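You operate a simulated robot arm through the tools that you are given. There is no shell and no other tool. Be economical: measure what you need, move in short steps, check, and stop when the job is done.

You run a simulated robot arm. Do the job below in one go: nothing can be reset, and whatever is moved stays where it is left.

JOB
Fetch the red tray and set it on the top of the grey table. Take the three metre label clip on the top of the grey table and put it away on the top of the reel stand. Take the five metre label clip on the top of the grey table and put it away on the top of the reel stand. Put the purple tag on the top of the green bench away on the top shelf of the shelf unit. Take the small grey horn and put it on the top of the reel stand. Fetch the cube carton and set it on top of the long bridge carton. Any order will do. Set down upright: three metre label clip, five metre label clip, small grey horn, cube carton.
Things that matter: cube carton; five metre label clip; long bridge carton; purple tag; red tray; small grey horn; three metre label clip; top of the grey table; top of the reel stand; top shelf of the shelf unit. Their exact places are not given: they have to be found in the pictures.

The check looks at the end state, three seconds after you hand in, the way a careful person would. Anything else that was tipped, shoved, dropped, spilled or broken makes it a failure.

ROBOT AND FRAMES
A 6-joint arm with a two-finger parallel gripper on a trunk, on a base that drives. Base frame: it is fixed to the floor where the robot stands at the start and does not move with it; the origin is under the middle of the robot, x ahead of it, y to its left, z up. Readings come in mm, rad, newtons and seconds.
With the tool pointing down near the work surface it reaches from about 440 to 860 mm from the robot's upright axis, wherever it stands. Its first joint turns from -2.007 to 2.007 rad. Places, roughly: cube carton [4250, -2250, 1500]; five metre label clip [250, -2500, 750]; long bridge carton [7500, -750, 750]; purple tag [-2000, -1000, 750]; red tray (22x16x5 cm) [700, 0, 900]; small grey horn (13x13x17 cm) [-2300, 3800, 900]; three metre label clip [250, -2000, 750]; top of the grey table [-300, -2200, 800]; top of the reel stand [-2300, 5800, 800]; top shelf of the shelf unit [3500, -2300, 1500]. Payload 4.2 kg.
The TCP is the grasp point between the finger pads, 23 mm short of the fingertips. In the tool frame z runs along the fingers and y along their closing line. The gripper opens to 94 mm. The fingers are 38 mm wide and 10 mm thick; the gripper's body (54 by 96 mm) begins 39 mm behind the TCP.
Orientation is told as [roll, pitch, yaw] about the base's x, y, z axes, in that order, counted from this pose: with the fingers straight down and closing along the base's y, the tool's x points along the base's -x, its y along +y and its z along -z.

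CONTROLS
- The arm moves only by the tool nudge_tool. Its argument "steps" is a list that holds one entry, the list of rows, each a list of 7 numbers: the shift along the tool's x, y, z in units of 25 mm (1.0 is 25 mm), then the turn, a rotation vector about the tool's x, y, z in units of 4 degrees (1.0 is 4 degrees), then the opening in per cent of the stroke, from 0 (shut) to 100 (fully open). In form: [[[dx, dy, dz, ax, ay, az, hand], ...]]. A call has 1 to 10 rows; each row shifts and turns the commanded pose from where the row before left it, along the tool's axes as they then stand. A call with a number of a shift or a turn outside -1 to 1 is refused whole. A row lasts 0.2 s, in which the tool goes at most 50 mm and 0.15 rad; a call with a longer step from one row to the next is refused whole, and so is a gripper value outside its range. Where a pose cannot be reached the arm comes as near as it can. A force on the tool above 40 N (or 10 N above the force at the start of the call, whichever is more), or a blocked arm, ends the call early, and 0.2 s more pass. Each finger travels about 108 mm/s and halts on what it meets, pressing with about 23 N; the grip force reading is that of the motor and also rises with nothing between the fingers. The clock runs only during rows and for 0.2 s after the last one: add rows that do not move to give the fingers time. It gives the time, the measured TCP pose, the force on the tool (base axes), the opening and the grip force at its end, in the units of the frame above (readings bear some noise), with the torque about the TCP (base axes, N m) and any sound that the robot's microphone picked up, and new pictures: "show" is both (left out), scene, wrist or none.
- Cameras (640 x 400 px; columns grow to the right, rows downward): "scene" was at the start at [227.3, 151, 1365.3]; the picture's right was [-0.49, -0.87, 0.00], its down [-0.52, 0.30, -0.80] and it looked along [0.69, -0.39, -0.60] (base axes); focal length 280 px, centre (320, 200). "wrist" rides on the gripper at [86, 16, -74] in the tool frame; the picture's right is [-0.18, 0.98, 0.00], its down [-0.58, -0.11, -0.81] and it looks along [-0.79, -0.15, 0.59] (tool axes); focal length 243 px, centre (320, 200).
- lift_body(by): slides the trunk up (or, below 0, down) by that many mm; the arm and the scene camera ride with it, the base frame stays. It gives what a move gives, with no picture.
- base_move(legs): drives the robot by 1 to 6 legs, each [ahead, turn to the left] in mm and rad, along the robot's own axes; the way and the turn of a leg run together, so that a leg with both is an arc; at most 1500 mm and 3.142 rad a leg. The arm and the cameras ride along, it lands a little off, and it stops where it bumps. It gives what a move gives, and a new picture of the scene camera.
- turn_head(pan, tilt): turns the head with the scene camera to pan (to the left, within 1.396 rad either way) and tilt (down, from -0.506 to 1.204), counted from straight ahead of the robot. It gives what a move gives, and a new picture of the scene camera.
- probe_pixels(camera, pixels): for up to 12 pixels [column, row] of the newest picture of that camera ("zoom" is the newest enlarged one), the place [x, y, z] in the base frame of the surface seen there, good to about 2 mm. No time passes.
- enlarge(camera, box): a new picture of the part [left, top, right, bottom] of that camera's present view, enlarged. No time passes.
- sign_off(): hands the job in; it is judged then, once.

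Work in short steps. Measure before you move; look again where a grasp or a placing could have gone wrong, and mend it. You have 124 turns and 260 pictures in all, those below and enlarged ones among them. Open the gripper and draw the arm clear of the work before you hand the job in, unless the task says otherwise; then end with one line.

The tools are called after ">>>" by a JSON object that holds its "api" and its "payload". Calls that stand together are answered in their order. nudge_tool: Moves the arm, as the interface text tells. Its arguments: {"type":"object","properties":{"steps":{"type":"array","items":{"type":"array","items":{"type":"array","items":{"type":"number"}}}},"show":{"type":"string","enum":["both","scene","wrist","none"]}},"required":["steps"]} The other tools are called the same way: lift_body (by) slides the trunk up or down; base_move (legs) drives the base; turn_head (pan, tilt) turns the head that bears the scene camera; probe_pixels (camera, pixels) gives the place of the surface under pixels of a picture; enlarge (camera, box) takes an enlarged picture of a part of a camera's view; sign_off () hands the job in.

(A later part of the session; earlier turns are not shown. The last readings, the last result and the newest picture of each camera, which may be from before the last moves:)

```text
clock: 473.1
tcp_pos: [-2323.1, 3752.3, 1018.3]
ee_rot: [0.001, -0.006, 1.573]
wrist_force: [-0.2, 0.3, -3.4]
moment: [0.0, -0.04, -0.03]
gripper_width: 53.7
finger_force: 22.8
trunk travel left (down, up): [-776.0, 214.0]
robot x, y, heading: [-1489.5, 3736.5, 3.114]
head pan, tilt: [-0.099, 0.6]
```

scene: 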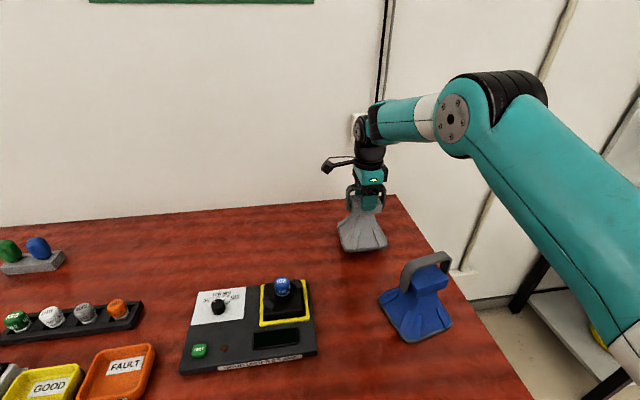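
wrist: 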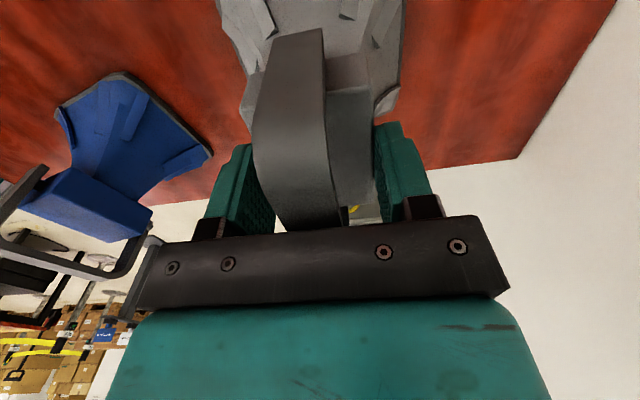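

The horn hangs straight. I lift fully, back away, draw the arm in 200 mm, and drive to the stand opposite strip B (y≈5345).

>>> {"api": "lift_body", "payload": {"by": 210}}

>>> {"api": "nudge_tool", "payload": {"steps": [[[0, -1, 0, 0, 0, 0, 0], [0, -1, 0, 0, 0, 0, 0], [0, -1, 0, 0, 0, 0, 0], [0, -1, 0, 0, 0, 0, 0], [0, -1, 0, 0, 0, 0, 0], [0, -1, 0, 0, 0, 0, 0], [0, -1, 0, 0, 0, 0, 0], [0, -1, 0, 0, 0, 0, 0]]], "show": "none"}}

>>> {"api": "base_move", "payload": {"legs": [[-250, 0], [0, -1.543], [805, 0], [805, 0], [0, 1.571]]}}

>>> {"api": "turn_head", "payload": {"pan": 0, "tilt": 0.55}}

```text
clock: 475.4
tcp_pos: [-2323.0, 3753.1, 1226.8]
ee_rot: [0.001, -0.008, 1.575]
wrist_force: [-0.8, -0.1, -3.2]
moment: [-0.03, -0.02, 0.02]
gripper_width: 53.9
finger_force: 23.4
trunk travel left (down, up): [-986.0, 4.0]
robot x, y, heading: [-1490.1, 3731.0, 3.114]
head pan, tilt: [-0.099, 0.6]
```

```text
clock: 477.2
tcp_pos: [-2123.6, 3751.3, 1228.2]
ee_rot: [0.0, -0.007, 1.575]
wrist_force: [-0.2, 0.1, -3.7]
moment: [-0.03, 0.04, 0.0]
gripper_width: 53.6
finger_force: 23.2
trunk travel left (down, up): [-986.0, 4.0]
robot x, y, heading: [-1492.9, 3730.7, 3.115]
head pan, tilt: [-0.099, 0.6]
```

```text
clock: 494.3
tcp_pos: [-1876.4, 5328.6, 1228.9]
ee_rot: [0.0, -0.007, 1.6]
wrist_force: [0.3, 0.4, -3.6]
moment: [0.01, 0.0, 0.01]
gripper_width: 54.0
finger_force: 22.9
trunk travel left (down, up): [-986.0, 4.0]
robot x, y, heading: [-1244.9, 5326.5, 3.131]
head pan, tilt: [-0.099, 0.6]
```

scene: 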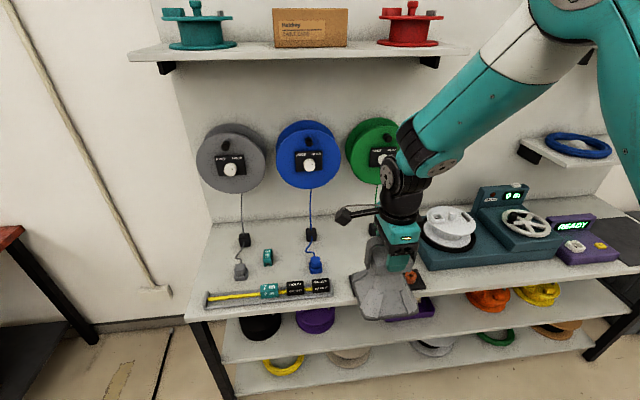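

```text
clock: 495.0
tcp_pos: [-1875.8, 5329.4, 1228.9]
ee_rot: [0.001, -0.01, 1.597]
wrist_force: [0.4, 0.4, -3.1]
moment: [-0.02, 0.02, -0.01]
gripper_width: 53.5
finger_force: 23.3
trunk travel left (down, up): [-986.0, 4.0]
robot x, y, heading: [-1240.7, 5327.6, 3.134]
head pan, tilt: [0.0, 0.55]
```

scene: 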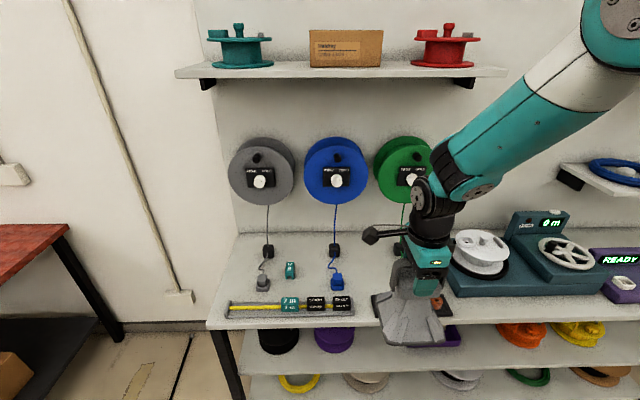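

I check the upper shelf's front edge against my elbow, and the items near the target spot.

>>> {"api": "probe_pixels", "payload": {"camera": "scene", "pixels": [[340, 73], [450, 72], [605, 5], [380, 255], [370, 240], [375, 300], [380, 295], [352, 285], [360, 265], [405, 170]]}}

>>> {"api": "lift_body", "payload": {"by": -210}}

>>> {"api": "base_move", "payload": {"legs": [[300, 0]]}}

```text
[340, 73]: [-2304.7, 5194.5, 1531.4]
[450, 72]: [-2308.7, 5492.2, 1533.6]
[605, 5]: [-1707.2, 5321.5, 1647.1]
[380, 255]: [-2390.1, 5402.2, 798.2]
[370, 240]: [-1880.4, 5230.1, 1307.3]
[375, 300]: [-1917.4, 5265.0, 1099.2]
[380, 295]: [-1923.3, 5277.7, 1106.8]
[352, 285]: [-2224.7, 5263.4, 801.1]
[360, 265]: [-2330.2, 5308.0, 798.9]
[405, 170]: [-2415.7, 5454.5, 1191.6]
```

```text
clock: 497.2
tcp_pos: [-1876.3, 5330.3, 1016.8]
ee_rot: [0.0, -0.007, 1.597]
wrist_force: [0.1, 0.2, -2.9]
moment: [-0.03, -0.01, 0.03]
gripper_width: 53.6
finger_force: 22.9
trunk travel left (down, up): [-776.0, 214.0]
robot x, y, heading: [-1243.0, 5328.2, 3.135]
head pan, tilt: [0.0, 0.55]
```

```text
clock: 499.3
tcp_pos: [-2181.6, 5331.4, 1017.4]
ee_rot: [0.001, -0.008, 1.599]
wrist_force: [0.2, 1.0, -4.5]
moment: [0.01, 0.01, -0.01]
gripper_width: 53.7
finger_force: 23.1
trunk travel left (down, up): [-776.0, 214.0]
robot x, y, heading: [-1551.9, 5330.1, 3.134]
head pan, tilt: [0.0, 0.55]
```

scene: 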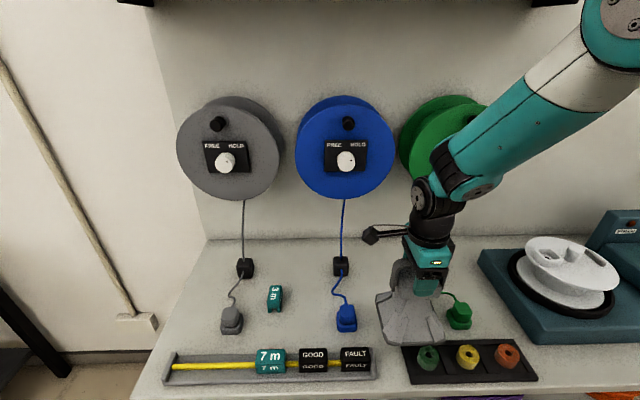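

Clear. I move 108 mm in and 14 mm right, and look before lowering.

>>> {"api": "nudge_tool", "payload": {"steps": [[[-0.3, 1, 0, 0, 0, 0, 0], [-0.3, 1, 0, 0, 0, 0, 0], [-0.1, 1, 0, 0, 0, 0, 0], [0, 1, 0, 0, 0, 0, 0], [0, 0.3, 0.6, 0, 0, 0, 0], [0, 0, 0.9, 0, 0, 0, 0], [0, 0, 0.9, 0, 0, 0, 0]]], "show": "both"}}

```text
clock: 500.9
tcp_pos: [-2289.9, 5348.4, 958.5]
ee_rot: [-0.001, -0.007, 1.599]
wrist_force: [-0.1, -0.4, -4.1]
moment: [0.0, 0.01, -0.01]
gripper_width: 53.6
finger_force: 23.0
trunk travel left (down, up): [-776.0, 214.0]
robot x, y, heading: [-1551.9, 5332.3, 3.132]
head pan, tilt: [0.0, 0.55]
```

scene: 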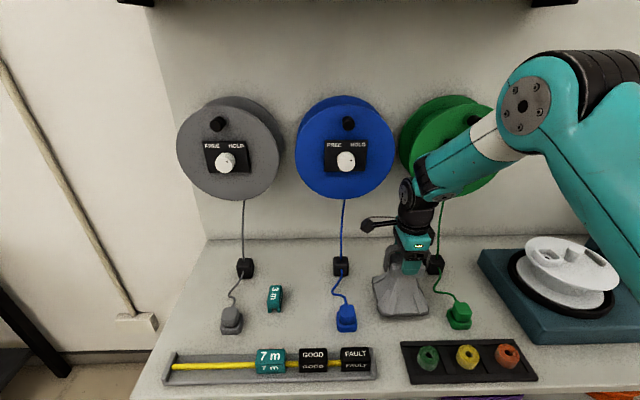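
wrist: 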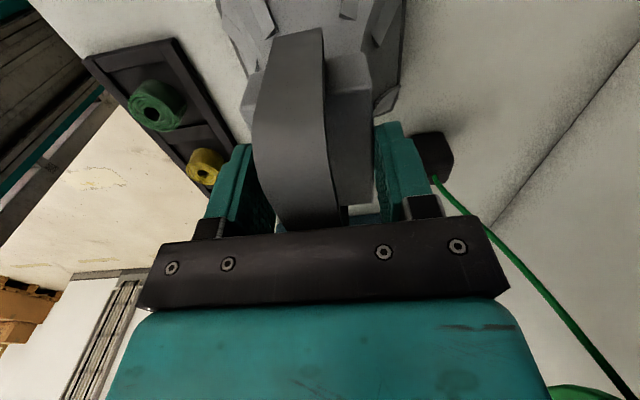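

Gaps to the blue and green plugs look balanced. I descend 15 mm and then inch.

>>> {"api": "nudge_tool", "payload": {"steps": [[[0, 0, 0.5, 0, 0, 0, 0], [0, 0, 0.1, 0, 0, 0, 0], [0, 0, 0.1, 0, 0, 0, 0]]], "show": "none"}}

>>> {"api": "probe_pixels", "payload": {"camera": "scene", "pixels": [[376, 312], [426, 314], [400, 318], [357, 320], [448, 315], [441, 290], [372, 290]]}}

```text
clock: 501.7
tcp_pos: [-2289.8, 5347.3, 941.8]
ee_rot: [0.0, -0.009, 1.6]
wrist_force: [-0.3, -0.5, -2.6]
moment: [-0.02, -0.02, -0.04]
gripper_width: 53.7
finger_force: 23.2
trunk travel left (down, up): [-776.0, 214.0]
robot x, y, heading: [-1550.3, 5332.1, 3.138]
head pan, tilt: [0.0, 0.55]
```

```text
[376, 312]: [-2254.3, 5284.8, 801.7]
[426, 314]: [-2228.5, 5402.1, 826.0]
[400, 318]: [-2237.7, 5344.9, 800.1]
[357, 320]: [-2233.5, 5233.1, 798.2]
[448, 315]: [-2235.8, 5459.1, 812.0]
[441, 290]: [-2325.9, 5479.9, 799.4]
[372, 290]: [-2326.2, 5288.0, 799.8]
```

Near the surface; I inch 2 mm at a time to contact.

>>> {"api": "nudge_tool", "payload": {"steps": [[[0, 0, 0.08, 0, 0, 0, 0], [0, 0, 0.08, 0, 0, 0, 0]]], "show": "none"}}

```text
clock: 502.3
tcp_pos: [-2290.9, 5347.8, 937.5]
ee_rot: [-0.001, -0.009, 1.598]
wrist_force: [1.0, 0.3, 3.7]
moment: [0.07, -0.46, 0.01]
gripper_width: 53.9
finger_force: 23.1
trunk travel left (down, up): [-776.0, 214.0]
robot x, y, heading: [-1547.6, 5328.3, 3.135]
head pan, tilt: [0.0, 0.55]
```

Contact. I release and rise straight up past the handle.

>>> {"api": "nudge_tool", "payload": {"steps": [[[0, 0, 0, 0, 0, 0, 95], [0, 0, 0, 0, 0, 0, 95], [0, 0, 0, 0, 0, 0, 95], [0, 0, -0.7, 0, 0, 0, 95], [0, 0, -1, 0, 0, 0, 95], [0, 0, -1, 0, 0, 0, 95], [0, 0, -1, 0, 0, 0, 95], [0, 0, -1, 0, 0, 0, 95]]], "show": "both"}}

```text
clock: 504.1
tcp_pos: [-2289.8, 5346.0, 1053.7]
ee_rot: [-0.002, -0.009, 1.598]
wrist_force: [0.7, 0.0, -0.1]
moment: [-0.03, -0.01, -0.02]
gripper_width: 89.1
finger_force: 0.1
trunk travel left (down, up): [-776.0, 214.0]
robot x, y, heading: [-1550.5, 5331.6, 3.138]
head pan, tilt: [0.0, 0.55]
```

scene: 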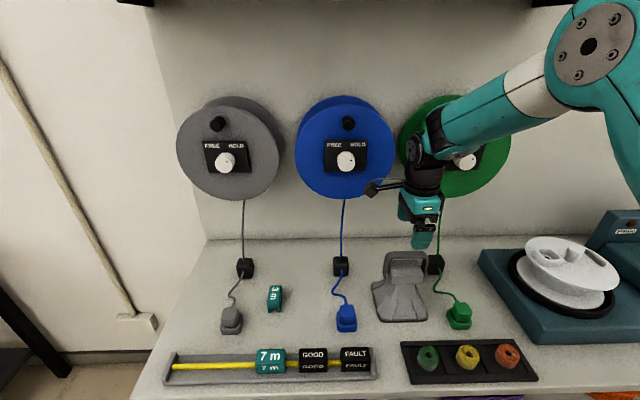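
wrist: 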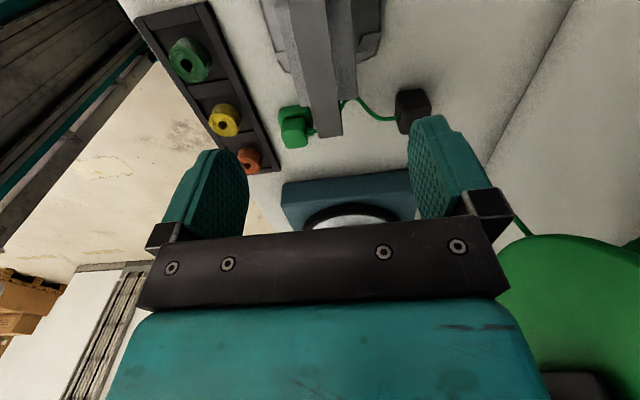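

The horn stands upright. Now the 5 m clip: it is best reached from the table's east end. I retract, turn the tool back to its neutral yaw, and drive south.

>>> {"api": "nudge_tool", "payload": {"steps": [[[0, -1, 0, 0, 0, 0, 100], [0, -1, 0, 0, 0, 0, 100], [0, -1, 0, 0, 0, 0, 100], [0, -1, 0, 0, 0, 0, 100], [0, -1, 0, 0, 0, 0, 100], [0, -1, 0, 0, 0, 0, 100], [0, -1, 0, 0, 0, 0, 100], [0, -1, 0, 0, 0, 0, 100], [0, -1, 0, 0, 0, 0, 100]]], "show": "none"}}

>>> {"api": "base_move", "payload": {"legs": [[-350, 0], [0, 1.571], [1480, 0], [1480, 0], [1480, 0], [1480, 0]]}}

>>> {"api": "nudge_tool", "payload": {"steps": [[[0, 0, 0, 0, 0, -1, 100], [0, 0, 0, 0, 0, -1, 100], [0, 0, 0, 0, 0, -1, 100], [0, 0, 0, 0, 0, -1, 100], [0, 0, 0, 0, 0, -1, 100], [0, 0, 0, 0, 0, -1, 100], [0, 0, 0, 0, 0, -1, 100], [0, 0, 0, 0, 0, -1, 100], [0, 0, 0, 0, 0, -1, 100], [0, 0, 0, 0, 0, -1, 100]]], "show": "none"}}

>>> {"api": "nudge_tool", "payload": {"steps": [[[0, 0, 0, 0, 0, -1, 100], [0, 0, 0, 0, 0, -1, 100], [0, 0, 0, 0, 0, -1, 100], [0, 0, 0, 0, 0, -1, 100], [0, 0, 0, 0, 0, -1, 100], [0, 0, 0, 0, 0, -1, 100], [0, 0, 0, 0, 0, -1, 100], [0, 0, 0, 0, 0, -1, 100], [0, 0, 0, 0, 0, -1, 100], [0, 0, 0, 0, 0, -1, 100]]], "show": "none"}}

>>> {"api": "turn_head", "payload": {"pan": 0.6, "tilt": 0.4}}

```text
clock: 506.1
tcp_pos: [-2063.1, 5351.4, 1053.6]
ee_rot: [0.0, -0.006, 1.597]
wrist_force: [-0.3, 0.2, -0.3]
moment: [-0.01, -0.03, -0.05]
gripper_width: 93.9
finger_force: 0.1
trunk travel left (down, up): [-776.0, 214.0]
robot x, y, heading: [-1550.5, 5328.9, 3.139]
head pan, tilt: [0.0, 0.55]
```

```text
clock: 540.1
tcp_pos: [-1044.0, -1138.2, 1054.2]
ee_rot: [0.0, -0.007, -3.09]
wrist_force: [-1.1, 0.0, 0.1]
moment: [0.01, 0.04, -0.01]
gripper_width: 94.2
finger_force: 0.2
trunk travel left (down, up): [-776.0, 214.0]
robot x, y, heading: [-1034.6, -621.2, -1.554]
head pan, tilt: [0.0, 0.55]
```

scene: 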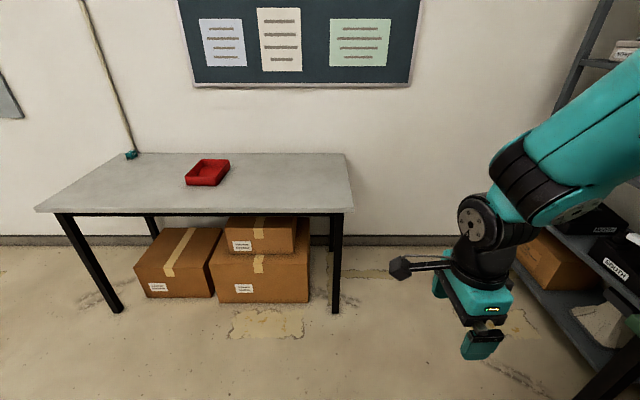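

```text
clock: 542.3
tcp_pos: [-1043.5, -1137.0, 1053.7]
ee_rot: [-0.007, -0.006, -2.391]
wrist_force: [0.7, -0.5, 0.5]
moment: [-0.01, -0.03, 0.01]
gripper_width: 93.8
finger_force: 0.0
trunk travel left (down, up): [-776.0, 214.0]
robot x, y, heading: [-1034.7, -621.7, -1.554]
head pan, tilt: [0.0, 0.55]
```

```text
clock: 544.5
tcp_pos: [-1043.4, -1136.9, 1053.9]
ee_rot: [-0.007, -0.002, -1.692]
wrist_force: [0.2, 0.0, 0.5]
moment: [0.01, 0.01, -0.02]
gripper_width: 93.8
finger_force: 0.1
trunk travel left (down, up): [-776.0, 214.0]
robot x, y, heading: [-1037.0, -621.9, -1.552]
head pan, tilt: [0.0, 0.55]
```

```text
clock: 545.5
tcp_pos: [-1044.1, -1138.5, 1052.9]
ee_rot: [-0.006, 0.0, -1.692]
wrist_force: [1.3, 0.2, -0.1]
moment: [0.0, -0.03, -0.02]
gripper_width: 94.1
finger_force: 0.0
trunk travel left (down, up): [-776.0, 214.0]
robot x, y, heading: [-1037.5, -624.3, -1.552]
head pan, tilt: [0.6, 0.4]
```

scene: 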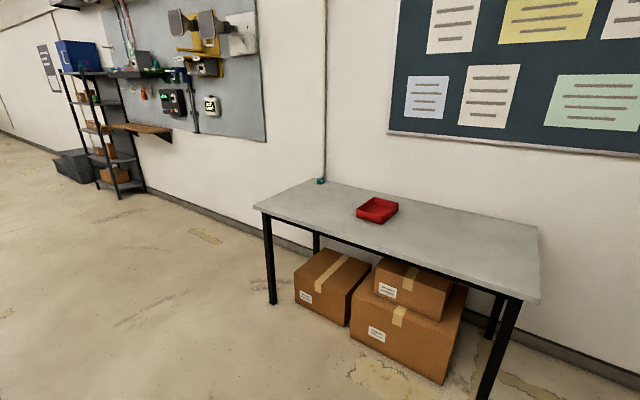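

The floor east of the table is clear. I drive to (1500,-2000), turn left around to face west.

>>> {"api": "base_move", "payload": {"legs": [[0, 1.055], [1443, 0], [1443, 0], [0, 1.819], [0, 1.819]]}}

>>> {"api": "nudge_tool", "payload": {"steps": [[[0, 0, 0, 0, 0, -1, 100], [0, 0, 0, 0, 0, -1, 100]]], "show": "none"}}

>>> {"api": "turn_head", "payload": {"pan": 0.2, "tilt": 0.5}}

```text
clock: 561.6
tcp_pos: [1893.8, -2283.0, 1051.1]
ee_rot: [0.002, 0.002, -0.645]
wrist_force: [0.2, 1.4, -0.1]
moment: [-0.03, 0.02, 0.01]
gripper_width: 93.8
finger_force: 0.0
trunk travel left (down, up): [-776.0, 214.0]
robot x, y, heading: [1454.4, -2006.4, -0.513]
head pan, tilt: [0.6, 0.4]
stopped in leg 3: the robot was blocked; the commanded pose is now the measured one
```

scene: 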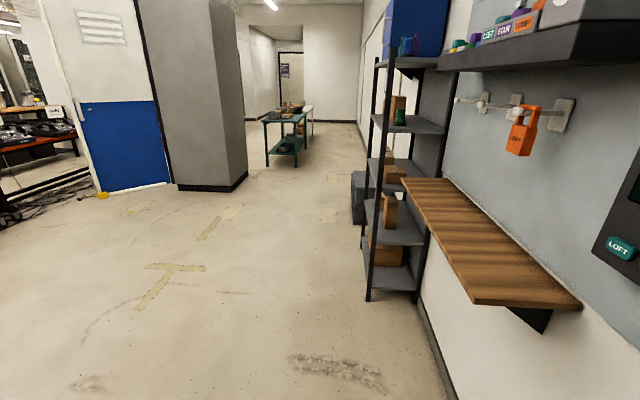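

```text
clock: 562.2
tcp_pos: [1895.0, -2284.5, 1051.4]
ee_rot: [0.006, 0.002, -0.508]
wrist_force: [-0.6, -0.1, -0.2]
moment: [0.03, -0.04, -0.03]
gripper_width: 94.1
finger_force: 0.1
trunk travel left (down, up): [-776.0, 214.0]
robot x, y, heading: [1456.1, -2007.8, -0.512]
head pan, tilt: [0.6, 0.4]
```

```text
clock: 563.1
tcp_pos: [1895.4, -2283.3, 1052.9]
ee_rot: [0.005, 0.004, -0.506]
wrist_force: [0.1, 0.1, -0.3]
moment: [-0.04, -0.01, 0.0]
gripper_width: 93.9
finger_force: 0.0
trunk travel left (down, up): [-776.0, 214.0]
robot x, y, heading: [1457.7, -2006.1, -0.512]
head pan, tilt: [0.201, 0.499]
```

scene: 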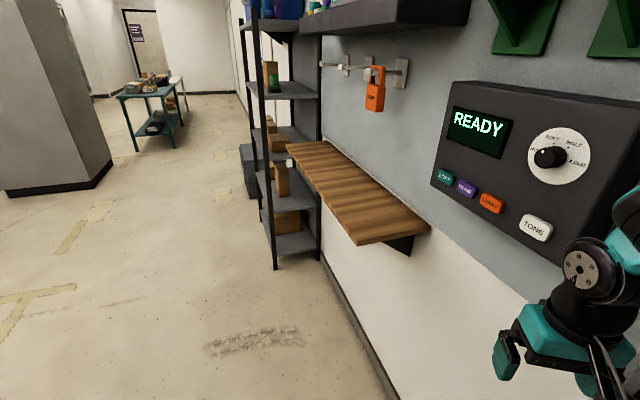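

Blocked just short of the goal. I check what is near: the wall console and the panel beside the hand.

>>> {"api": "probe_pixels", "payload": {"camera": "scene", "pixels": [[440, 180], [480, 130], [620, 180], [535, 228], [590, 265], [555, 350], [500, 270], [400, 380], [410, 245], [380, 340], [560, 250], [630, 230]]}}

>>> {"api": "turn_head", "payload": {"pan": -0.7, "tilt": 0.6}}

```text
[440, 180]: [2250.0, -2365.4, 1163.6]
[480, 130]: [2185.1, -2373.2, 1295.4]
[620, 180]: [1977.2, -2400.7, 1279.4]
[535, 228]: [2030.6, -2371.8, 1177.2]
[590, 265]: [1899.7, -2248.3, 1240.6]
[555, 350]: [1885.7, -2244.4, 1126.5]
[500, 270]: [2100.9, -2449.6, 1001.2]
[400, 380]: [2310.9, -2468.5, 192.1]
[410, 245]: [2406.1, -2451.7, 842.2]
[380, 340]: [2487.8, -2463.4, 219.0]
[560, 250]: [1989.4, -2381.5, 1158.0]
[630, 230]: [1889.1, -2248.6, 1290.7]
```

```text
clock: 564.3
tcp_pos: [1894.3, -2284.4, 1050.2]
ee_rot: [0.005, 0.003, -0.507]
wrist_force: [0.9, -0.2, 0.3]
moment: [0.0, 0.02, -0.01]
gripper_width: 94.3
finger_force: 0.0
trunk travel left (down, up): [-776.0, 214.0]
robot x, y, heading: [1454.3, -2008.7, -0.502]
head pan, tilt: [-0.7, 0.6]
```

scene: 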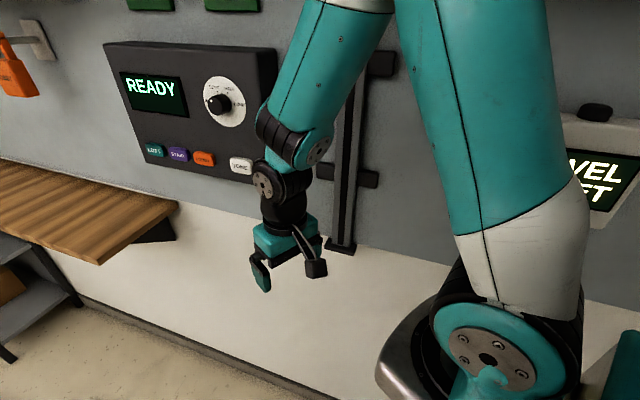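

Nothing looks disturbed; the hand or base was just about at the wall. I back away, turn left around, and approach the table's east end.

>>> {"api": "base_move", "payload": {"legs": [[-350, 0], [0, 1.983], [0, 1.983], [368, 0], [0, -0.317]]}}

>>> {"api": "turn_head", "payload": {"pan": 0.4, "tilt": 0.7}}

```text
clock: 579.1
tcp_pos: [281.0, -1928.7, 1049.6]
ee_rot: [0.006, 0.003, -3.128]
wrist_force: [-0.3, -0.3, 0.2]
moment: [0.0, -0.02, 0.02]
gripper_width: 94.0
finger_force: 0.0
trunk travel left (down, up): [-776.0, 214.0]
robot x, y, heading: [800.0, -1956.7, -3.13]
head pan, tilt: [-0.7, 0.6]
```

scene: 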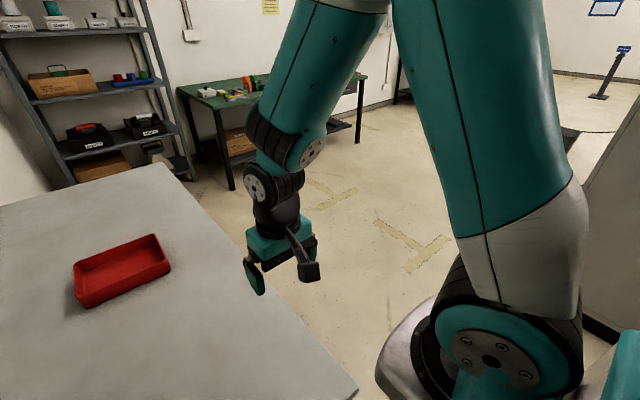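

```text
clock: 580.4
tcp_pos: [281.7, -1929.4, 1049.4]
ee_rot: [0.007, 0.004, -3.13]
wrist_force: [-1.3, -0.9, 0.4]
moment: [0.01, -0.02, 0.0]
gripper_width: 94.1
finger_force: 0.2
trunk travel left (down, up): [-776.0, 214.0]
robot x, y, heading: [799.7, -1953.9, -3.139]
head pan, tilt: [0.4, 0.7]
```

scene: 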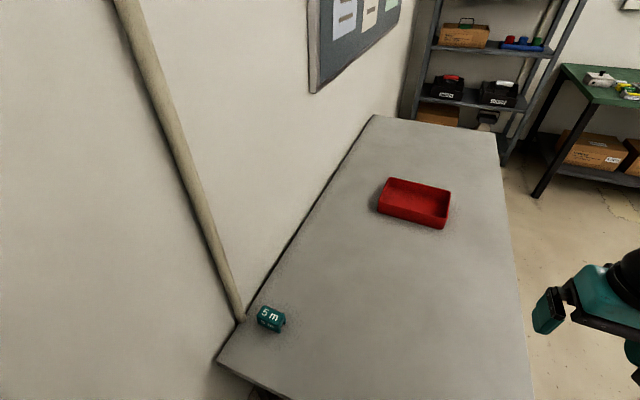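

The 5 m clip is at (271,319), with a pipe on the wall close behind. I measure them.

>>> {"api": "enlarge", "payload": {"camera": "scene", "box": [215, 270, 327, 360]}}

>>> {"api": "probe_pixels", "payload": {"camera": "scene", "pixels": [[262, 312], [282, 314], [260, 322], [270, 318], [284, 328], [266, 328], [238, 310], [228, 290], [243, 318], [300, 220], [250, 295], [280, 330]]}}

```text
4.44 times, centred on (271, 315) of scene
```

zoom: 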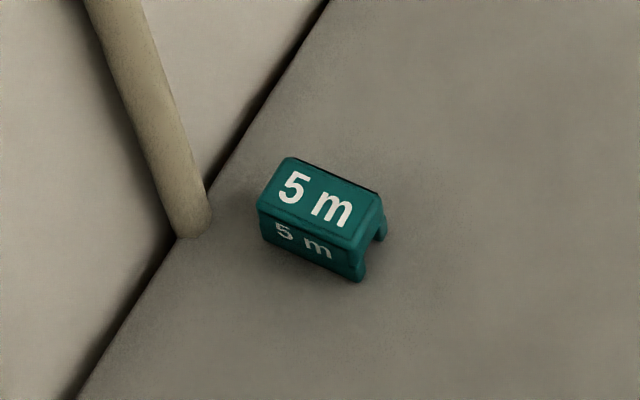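

```text
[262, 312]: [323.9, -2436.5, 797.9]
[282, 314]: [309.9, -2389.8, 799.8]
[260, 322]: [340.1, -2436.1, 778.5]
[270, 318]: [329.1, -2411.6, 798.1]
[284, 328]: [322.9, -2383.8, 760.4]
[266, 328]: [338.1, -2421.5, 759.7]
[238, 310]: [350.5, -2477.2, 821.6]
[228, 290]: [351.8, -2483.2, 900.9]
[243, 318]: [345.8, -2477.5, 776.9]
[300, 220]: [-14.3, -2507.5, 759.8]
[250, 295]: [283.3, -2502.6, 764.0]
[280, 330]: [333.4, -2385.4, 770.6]
```

Clip centre (323,-2411); the pipe front is at y≈-2477, so a lengthwise end grip with a limited opening fits. I swing the hand left over it in two calls, opening 72 %.

>>> {"api": "nudge_tool", "payload": {"steps": [[[0.17, 1, 0, 0, 0, 0, 72], [0.17, 1, 0, 0, 0, 0, 72], [0.17, 1, 0, 0, 0, 0, 72], [0.17, 1, 0, 0, 0, 0, 72], [0.17, 1, 0, 0, 0, 0, 72], [0.17, 1, 0, 0, 0, 0, 72], [0.17, 1, 0, 0, 0, 0, 72], [0.17, 1, 0, 0, 0, 0, 72], [0.17, 1, 0, 0, 0, 0, 72], [0.12, 1, 0, 0, 0, 0, 72]]], "show": "none"}}

>>> {"api": "nudge_tool", "payload": {"steps": [[[0, 1, 0, 0, 0, 0, 72], [0, 1, 0, 0, 0, 0, 72], [0, 1, 0, 0, 0, 0, 72], [0, 1, 0, 0, 0, 0, 72], [0, 1, 0.5, 0, 0, 0, 72], [0, 1, 1, 0, 0, 0, 72], [0, 1, 1, 0, 0, 0, 72], [0, 1, 1, 0, 0, 0, 72], [0, 1, 1, 0, 0, 0, 72]]], "show": "both"}}

```text
clock: 582.6
tcp_pos: [326.1, -2176.5, 1052.5]
ee_rot: [0.006, 0.005, -3.13]
wrist_force: [0.6, -0.1, -0.5]
moment: [0.02, 0.02, 0.02]
gripper_width: 68.0
finger_force: 0.0
trunk travel left (down, up): [-776.0, 214.0]
robot x, y, heading: [802.7, -1954.5, -3.139]
head pan, tilt: [0.4, 0.7]
```

```text
clock: 584.6
tcp_pos: [329.2, -2402.7, 939.6]
ee_rot: [0.009, 0.005, -3.129]
wrist_force: [-0.6, -0.2, 1.1]
moment: [-0.03, -0.03, -0.01]
gripper_width: 67.8
finger_force: 0.1
trunk travel left (down, up): [-776.0, 214.0]
robot x, y, heading: [800.5, -1952.8, -3.132]
head pan, tilt: [0.4, 0.7]
```

scene: 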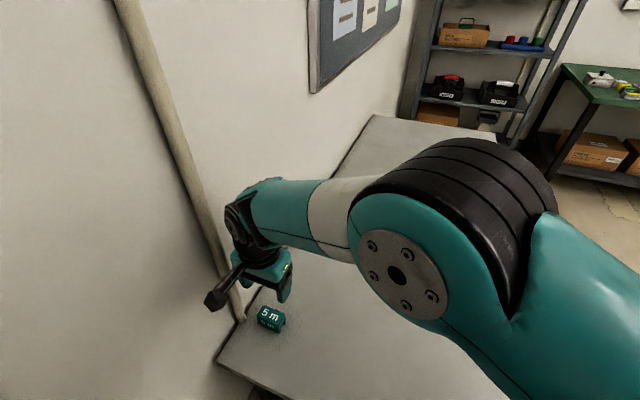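
wrist: 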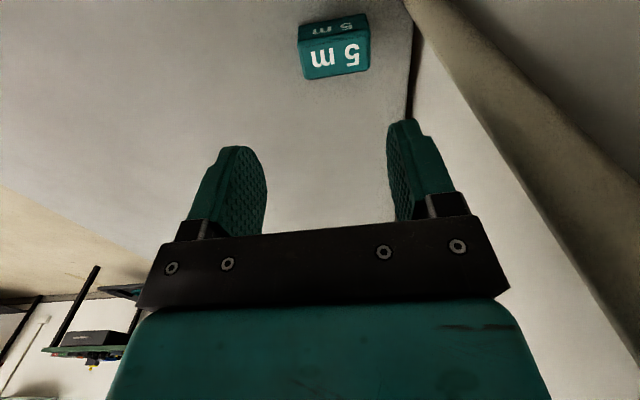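

I check the wrist's clearance to the pipe before the last small shift.

>>> {"api": "probe_pixels", "payload": {"camera": "scene", "pixels": [[234, 220], [228, 215], [205, 215], [212, 235], [240, 240], [252, 250], [222, 290], [265, 270]]}}

>>> {"api": "enlarge", "payload": {"camera": "scene", "box": [160, 150, 352, 350]}}

```text
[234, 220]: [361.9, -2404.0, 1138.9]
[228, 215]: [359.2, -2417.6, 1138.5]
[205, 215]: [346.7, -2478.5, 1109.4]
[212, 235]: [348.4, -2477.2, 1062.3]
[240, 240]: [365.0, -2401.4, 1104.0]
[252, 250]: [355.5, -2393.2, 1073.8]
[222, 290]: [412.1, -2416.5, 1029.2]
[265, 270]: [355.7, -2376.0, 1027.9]
```

```text
2.00 times, centred on (256, 250) of scene
```

zoom: 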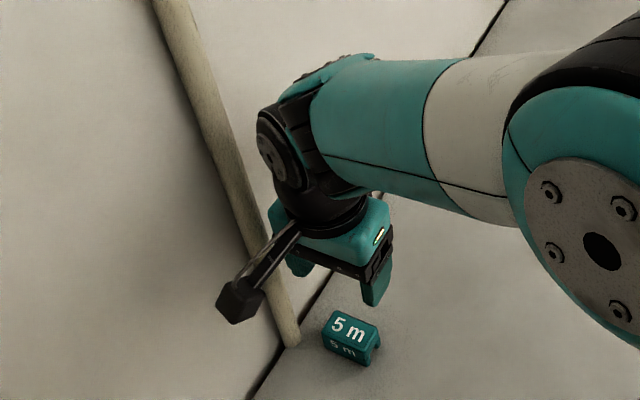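

There is about 50 mm to the pipe. I make the last shift, go down to z≈789 and close.

>>> {"api": "nudge_tool", "payload": {"steps": [[[-0.2, 0.34, 1, 0, 0, 0, 72], [0, 0, 1, 0, 0, 0, 72], [0, 0, 1, 0, 0, 0, 72], [0, 0, 1, 0, 0, 0, 72]]], "show": "both"}}

```text
clock: 585.6
tcp_pos: [323.3, -2411.9, 839.2]
ee_rot: [0.007, 0.002, -3.129]
wrist_force: [1.0, -0.1, 0.0]
moment: [0.03, 0.0, 0.02]
gripper_width: 67.7
finger_force: 0.1
trunk travel left (down, up): [-776.0, 214.0]
robot x, y, heading: [801.2, -1958.3, -3.129]
head pan, tilt: [0.4, 0.7]
```

scene: 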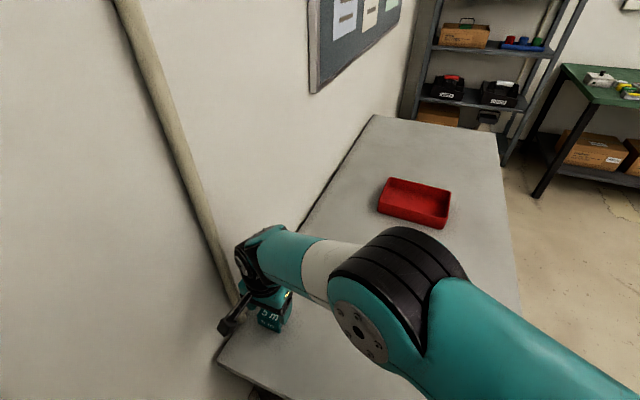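
wrist: 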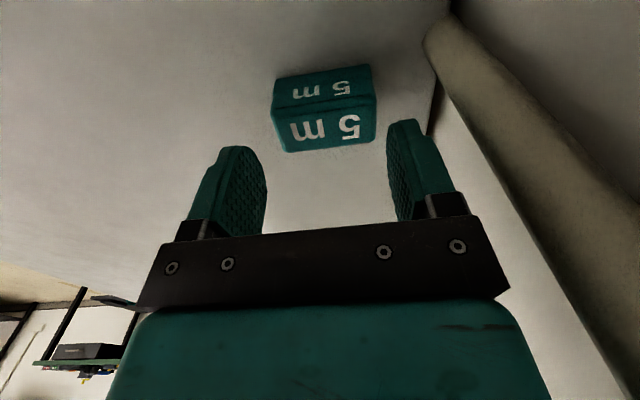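

Centred. I descend 50 mm, close, and lift.

>>> {"api": "nudge_tool", "payload": {"steps": [[[0, 0, 1, 0, 0, 0, 72], [0, 0, 1, 0, 0, 0, 72], [0, 0, 0, 0, 0, 0, 0], [0, 0, 0, 0, 0, 0, 0], [0, 0, 0, 0, 0, 0, 0]]], "show": "wrist"}}

>>> {"api": "nudge_tool", "payload": {"steps": [[[0, 0, -1, 0, 0, 0, 0], [0, 0, -1, 0, 0, 0, 0], [0, 0, -1, 0, 0, 0, 0], [0, 0, -1, 0, 0, 0, 0], [0, -0.5, -1, 0, 0, 0, 0], [0, -1, -1, 0, 0, 0, 0], [0, -1, -1, 0, 0, 0, 0], [0, -1, -1, 0, 0, 0, 0], [0, -1, -1, 0, 0, 0, 0], [0, -1, -1, 0, 0, 0, 0]]], "show": "wrist"}}

```text
clock: 586.8
tcp_pos: [324.2, -2411.7, 789.9]
ee_rot: [0.008, 0.005, -3.128]
wrist_force: [0.2, -0.3, 1.6]
moment: [0.02, 0.01, 0.05]
gripper_width: 59.4
finger_force: 23.0
trunk travel left (down, up): [-776.0, 214.0]
robot x, y, heading: [799.2, -1954.6, -3.131]
head pan, tilt: [0.4, 0.7]
```

wrist: 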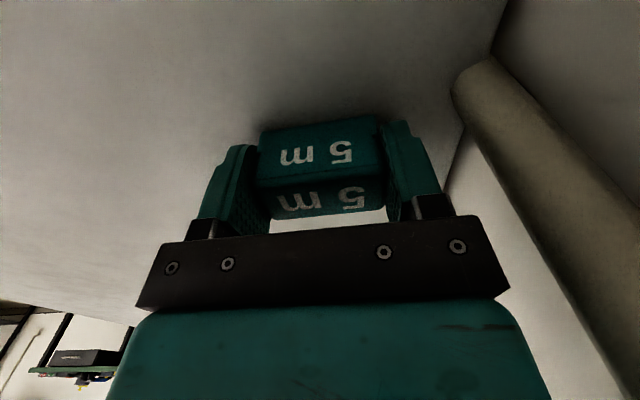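

```text
clock: 589.0
tcp_pos: [320.7, -2273.4, 1037.3]
ee_rot: [0.008, 0.004, -3.129]
wrist_force: [0.6, -0.1, 0.6]
moment: [0.05, -0.02, 0.02]
gripper_width: 59.3
finger_force: 23.0
trunk travel left (down, up): [-776.0, 214.0]
robot x, y, heading: [800.5, -1957.0, -3.134]
head pan, tilt: [0.4, 0.7]
```

wrist: 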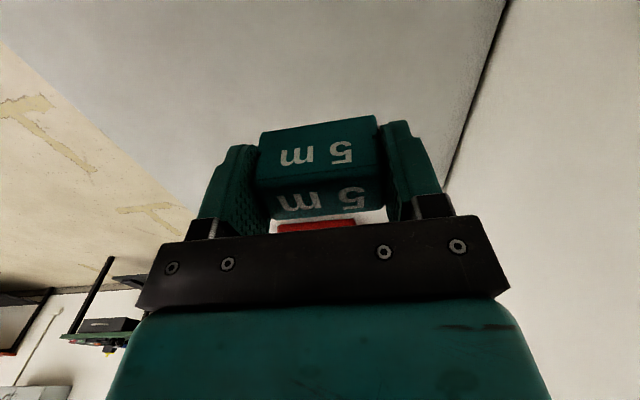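

Held at 59 mm, TCP 30 mm above its base. I centre the hand, raise the trunk, back out and drive to the reel stand.

>>> {"api": "nudge_tool", "payload": {"steps": [[[0, -1, 0, 0, 0, 0, 0], [0, -1, 0, 0, 0, 0, 0], [0, -1, 0, 0, 0, 0, 0], [0, -1, 0, 0, 0, 0, 0], [0, -1, 0, 0, 0, 0, 0], [0, -1, 0, 0, 0, 0, 0], [0, -1, 0, 0, 0, 0, 0], [0, -1, 0, 0, 0, 0, 0], [0, -1, 0, 0, 0, 0, 0], [0, -1, 0, 0, 0, 0, 0]]], "show": "none"}}

>>> {"api": "lift_body", "payload": {"by": 180}}

>>> {"api": "base_move", "payload": {"legs": [[-200, 0], [0, -1.57], [800, 0], [0, 1.275], [1124, 0], [1124, 0]]}}

```text
clock: 591.2
tcp_pos: [318.8, -2023.0, 1038.0]
ee_rot: [0.007, 0.003, -3.13]
wrist_force: [0.3, -0.6, -0.6]
moment: [0.04, 0.01, -0.03]
gripper_width: 59.8
finger_force: 23.3
trunk travel left (down, up): [-776.0, 214.0]
robot x, y, heading: [801.1, -1958.1, -3.134]
head pan, tilt: [0.4, 0.7]
```

```text
clock: 593.2
tcp_pos: [318.6, -2022.3, 1218.1]
ee_rot: [0.007, 0.003, -3.129]
wrist_force: [-0.2, -0.2, -0.1]
moment: [0.01, -0.01, 0.04]
gripper_width: 59.5
finger_force: 22.9
trunk travel left (down, up): [-956.0, 34.0]
robot x, y, heading: [801.1, -1952.8, -3.136]
head pan, tilt: [0.4, 0.7]
```

```text
clock: 597.2
tcp_pos: [676.1, -1586.3, 1216.3]
ee_rot: [0.002, 0.005, 2.156]
wrist_force: [-0.4, -0.2, -0.1]
moment: [-0.01, -0.06, 0.01]
gripper_width: 59.3
finger_force: 23.4
trunk travel left (down, up): [-956.0, 34.0]
robot x, y, heading: [996.1, -1953.1, 2.145]
head pan, tilt: [0.4, 0.7]
stopped in leg 2: the robot was blocked; the commanded pose is now the measured one
```

scene: 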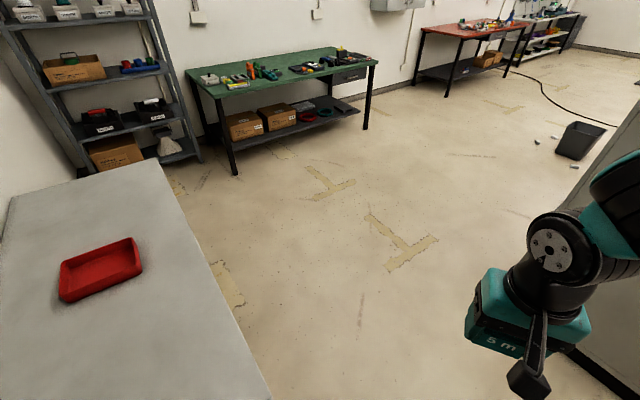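

The turn was blocked by my rear corner at the wall (the base reaches ~490 mm behind). Meanwhile the bin at (580,140) looks odd; I enlarge it.

>>> {"api": "enlarge", "payload": {"camera": "scene", "box": [500, 80, 640, 200]}}

>>> {"api": "probe_pixels", "payload": {"camera": "scene", "pixels": [[580, 140], [560, 155], [590, 158], [575, 125], [538, 140], [555, 137], [575, 165]]}}

```text
3.33 times, centred on (570, 140) of scene
```

zoom: 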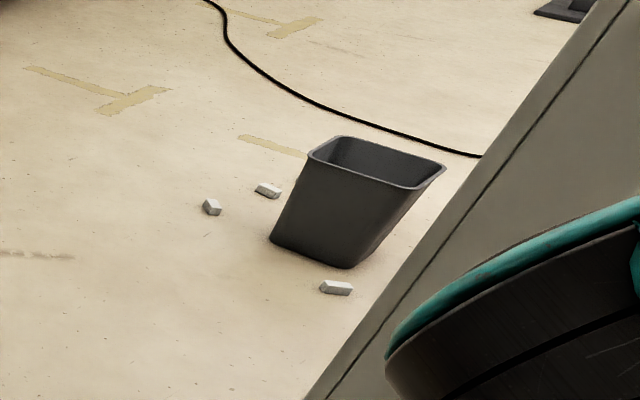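

```text
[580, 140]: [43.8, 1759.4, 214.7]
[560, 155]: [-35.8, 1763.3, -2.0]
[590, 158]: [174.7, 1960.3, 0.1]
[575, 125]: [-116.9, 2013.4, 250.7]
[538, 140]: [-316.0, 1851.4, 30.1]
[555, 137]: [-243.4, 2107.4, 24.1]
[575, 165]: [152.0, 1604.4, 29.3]
```

The bin is upright (just perspective). I pull ahead away from the wall, then go on to the north lane.

>>> {"api": "base_move", "payload": {"legs": [[400, 0], [0, 0.434], [1140, 0], [1140, 0], [0, -1.008]]}}

```text
clock: 614.5
tcp_pos: [-1226.7, 48.9, 1216.3]
ee_rot: [0.003, 0.006, 1.567]
wrist_force: [0.1, 0.6, 0.1]
moment: [-0.02, 0.01, 0.0]
gripper_width: 59.5
finger_force: 23.4
trunk travel left (down, up): [-956.0, 34.0]
robot x, y, heading: [-1165.9, -432.9, 1.557]
head pan, tilt: [0.4, 0.7]
```

scene: 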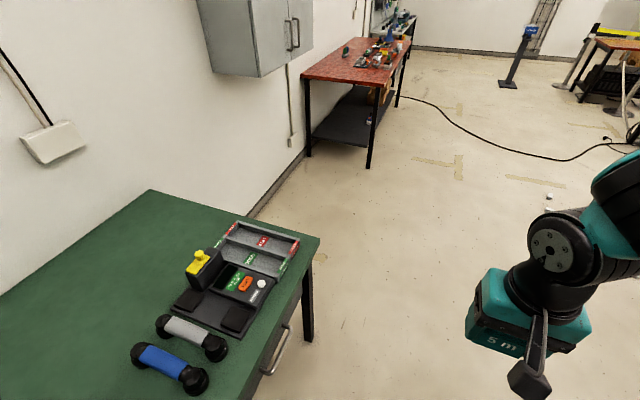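

On to the stand: north 5.6 m, then turn to face it.

>>> {"api": "base_move", "payload": {"legs": [[1402, 0], [1402, 0], [1402, 0], [1402, 0], [0, 1.584]]}}

>>> {"api": "turn_head", "payload": {"pan": 0, "tilt": 0.55}}

```text
clock: 645.0
tcp_pos: [-1723.4, 5057.8, 1216.4]
ee_rot: [0.004, 0.006, -3.074]
wrist_force: [-0.1, -0.7, 0.2]
moment: [0.01, 0.02, -0.02]
gripper_width: 59.3
finger_force: 22.9
trunk travel left (down, up): [-956.0, 34.0]
robot x, y, heading: [-1241.7, 5154.5, -3.08]
head pan, tilt: [0.4, 0.7]
```

scene: 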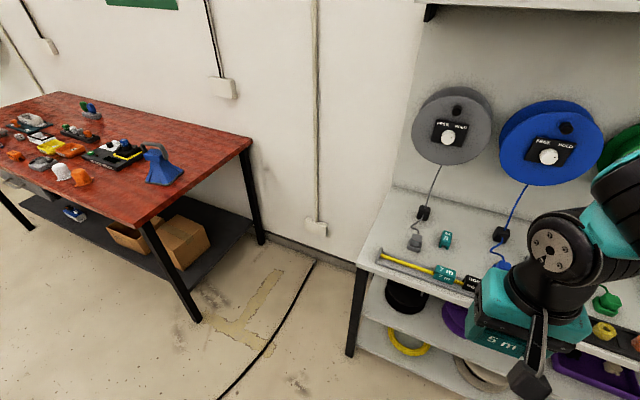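

```text
clock: 645.9
tcp_pos: [-1723.2, 5057.5, 1215.7]
ee_rot: [0.003, 0.008, -3.073]
wrist_force: [0.2, -0.2, -1.1]
moment: [0.02, 0.02, -0.02]
gripper_width: 59.5
finger_force: 22.9
trunk travel left (down, up): [-956.0, 34.0]
robot x, y, heading: [-1246.4, 5157.6, -3.083]
head pan, tilt: [0.0, 0.55]
```

scene: 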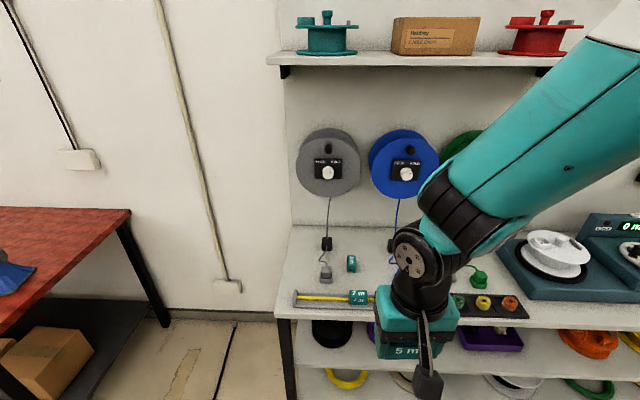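

I square up (−0.058 rad), drive 400 mm ahead and lower the trunk.

>>> {"api": "base_move", "payload": {"legs": [[0, -0.058], [400, 0]]}}

>>> {"api": "lift_body", "payload": {"by": -230}}

>>> {"api": "turn_head", "payload": {"pan": 0, "tilt": 0.65}}

```text
clock: 648.8
tcp_pos: [-2135.1, 5093.7, 1216.1]
ee_rot: [0.003, 0.006, 3.141]
wrist_force: [-0.3, 0.8, -0.7]
moment: [0.02, -0.05, -0.03]
gripper_width: 59.5
finger_force: 23.0
trunk travel left (down, up): [-956.0, 34.0]
robot x, y, heading: [-1646.5, 5154.3, 3.131]
head pan, tilt: [0.0, 0.55]
```

scene: 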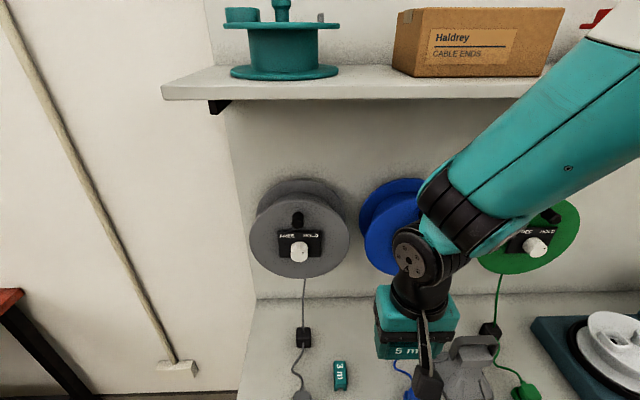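

```text
clock: 651.2
tcp_pos: [-2134.3, 5092.9, 986.8]
ee_rot: [0.003, 0.005, 3.142]
wrist_force: [-0.4, 0.2, -0.6]
moment: [0.02, 0.03, 0.0]
gripper_width: 59.8
finger_force: 22.8
trunk travel left (down, up): [-726.0, 264.0]
robot x, y, heading: [-1655.0, 5157.9, 3.128]
head pan, tilt: [0.0, 0.55]
```

```text
clock: 651.9
tcp_pos: [-2135.4, 5093.5, 986.6]
ee_rot: [0.003, 0.005, 3.142]
wrist_force: [0.2, 0.8, 0.1]
moment: [0.03, -0.01, 0.02]
gripper_width: 59.6
finger_force: 23.1
trunk travel left (down, up): [-726.0, 264.0]
robot x, y, heading: [-1651.0, 5157.1, 3.13]
head pan, tilt: [0.0, 0.649]
```

scene: 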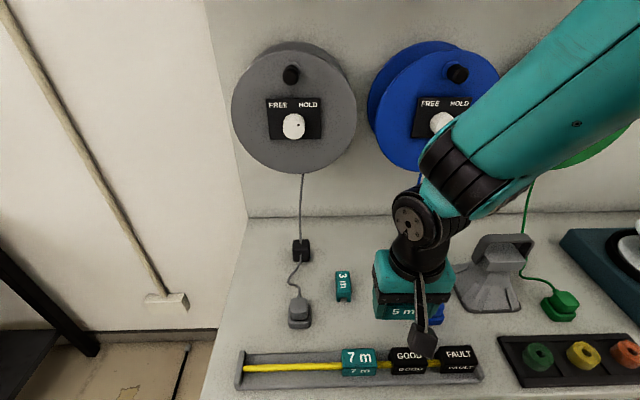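

I extend 145 mm, shift 17 mm right and come down 100 mm.

>>> {"api": "nudge_tool", "payload": {"steps": [[[-1, -0.2, 0, 0, 0, 0, 0], [-1, -0.2, 0, 0, 0, 0, 0], [-1, -0.2, 0, 0, 0, 0, 0], [-1, -0.1, 0, 0, 0, 0, 0], [-1, 0, 0, 0, 0, 0, 0], [-0.8, 0, 1, 0, 0, 0, 0], [0, 0, 1, 0, 0, 0, 0], [0, 0, 1, 0, 0, 0, 0], [0, 0, 1, 0, 0, 0, 0]]], "show": "both"}}

```text
clock: 653.9
tcp_pos: [-2278.1, 5110.5, 886.4]
ee_rot: [0.004, 0.005, 3.141]
wrist_force: [0.8, 0.3, 0.4]
moment: [0.0, -0.03, 0.01]
gripper_width: 59.4
finger_force: 23.1
trunk travel left (down, up): [-726.0, 264.0]
robot x, y, heading: [-1655.3, 5158.7, 3.126]
head pan, tilt: [0.0, 0.649]
```

scene: 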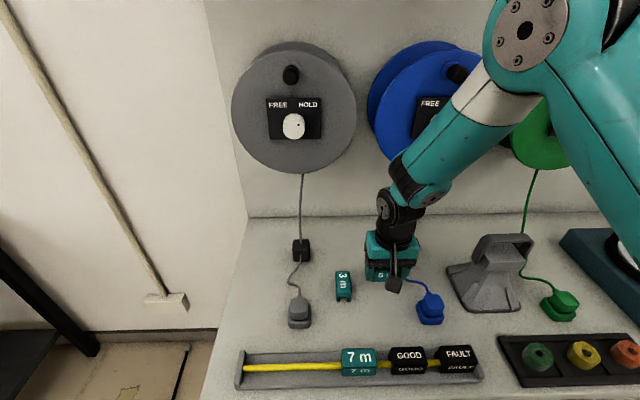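
wrist: 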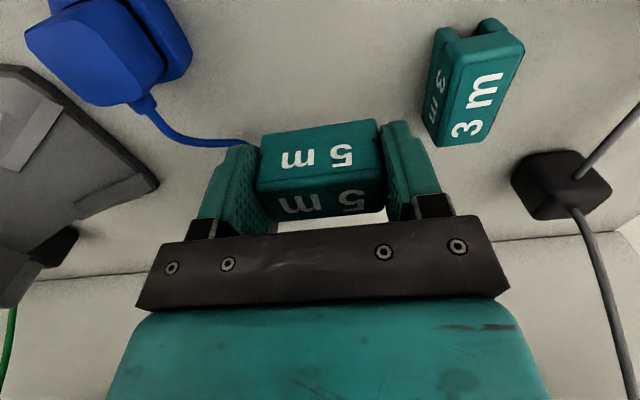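

The blue cord loops toward the right finger at (250,145) in the wrist view. I measure it.

>>> {"api": "probe_pixels", "payload": {"camera": "wrist", "pixels": [[165, 125], [185, 138], [205, 142], [225, 143], [243, 143], [437, 120], [445, 140], [430, 60]]}}

>>> {"api": "probe_pixels", "payload": {"camera": "scene", "pixels": [[418, 285], [412, 281], [408, 280], [425, 290]]}}

```text
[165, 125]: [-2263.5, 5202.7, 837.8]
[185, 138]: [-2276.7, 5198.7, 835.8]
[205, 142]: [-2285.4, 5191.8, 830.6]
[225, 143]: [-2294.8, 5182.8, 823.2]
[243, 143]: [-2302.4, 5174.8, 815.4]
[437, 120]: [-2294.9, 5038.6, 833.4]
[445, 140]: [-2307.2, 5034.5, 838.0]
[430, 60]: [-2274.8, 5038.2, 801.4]
```

```text
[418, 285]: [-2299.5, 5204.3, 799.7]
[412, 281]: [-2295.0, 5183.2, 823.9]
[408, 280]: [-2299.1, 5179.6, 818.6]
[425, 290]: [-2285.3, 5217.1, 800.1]
```

The cord comes to y≈5174 at x≈-2302. I shift 33 mm toward the front and 8 mm left for margin, then descend.

>>> {"api": "nudge_tool", "payload": {"steps": [[[0.65, 0.15, 0, 0, 0, 0, 0], [0.65, 0.15, 0, 0, 0, 0, 0], [0, 0, 1, 0, 0, 0, 0], [0, 0, 1, 0, 0, 0, 0], [0, 0, 0.1, 0, 0, 0, 0]]], "show": "both"}}

```text
clock: 655.1
tcp_pos: [-2244.7, 5102.7, 833.0]
ee_rot: [0.002, 0.005, 3.14]
wrist_force: [0.0, 0.2, -0.2]
moment: [-0.03, 0.02, 0.0]
gripper_width: 59.9
finger_force: 22.6
trunk travel left (down, up): [-726.0, 264.0]
robot x, y, heading: [-1652.4, 5159.5, 3.131]
head pan, tilt: [0.0, 0.649]
```

scene: 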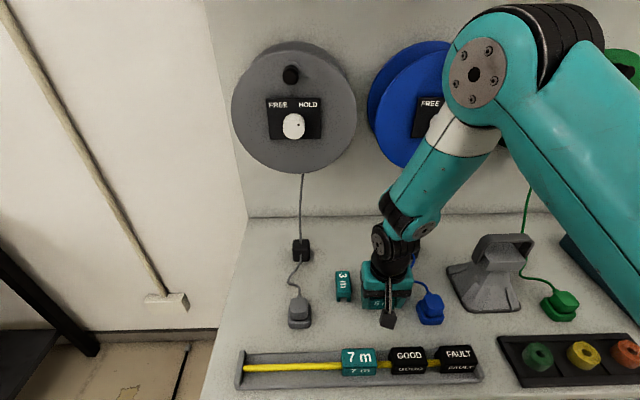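
wrist: 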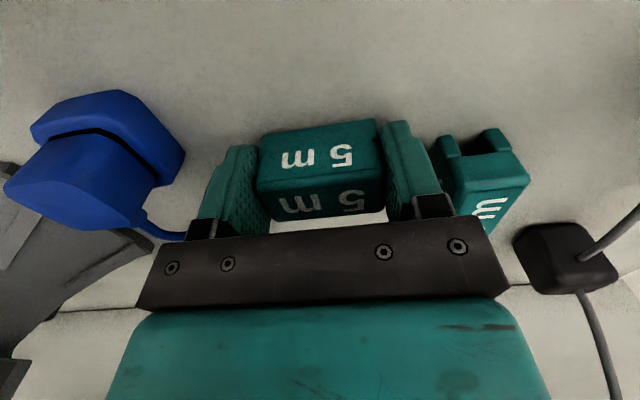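

Clear on both sides. I inch down to contact.

>>> {"api": "nudge_tool", "payload": {"steps": [[[0, 0, 0.1, 0, 0, 0, 0], [0, 0, 0.08, 0, 0, 0, 0]]], "show": "none"}}

```text
clock: 655.7
tcp_pos: [-2246.6, 5103.5, 830.3]
ee_rot: [0.005, 0.003, 3.141]
wrist_force: [2.8, -1.2, 14.2]
moment: [0.32, 0.02, -0.05]
gripper_width: 59.4
finger_force: 22.4
trunk travel left (down, up): [-726.0, 264.0]
robot x, y, heading: [-1648.7, 5160.6, 3.129]
head pan, tilt: [0.0, 0.649]
```

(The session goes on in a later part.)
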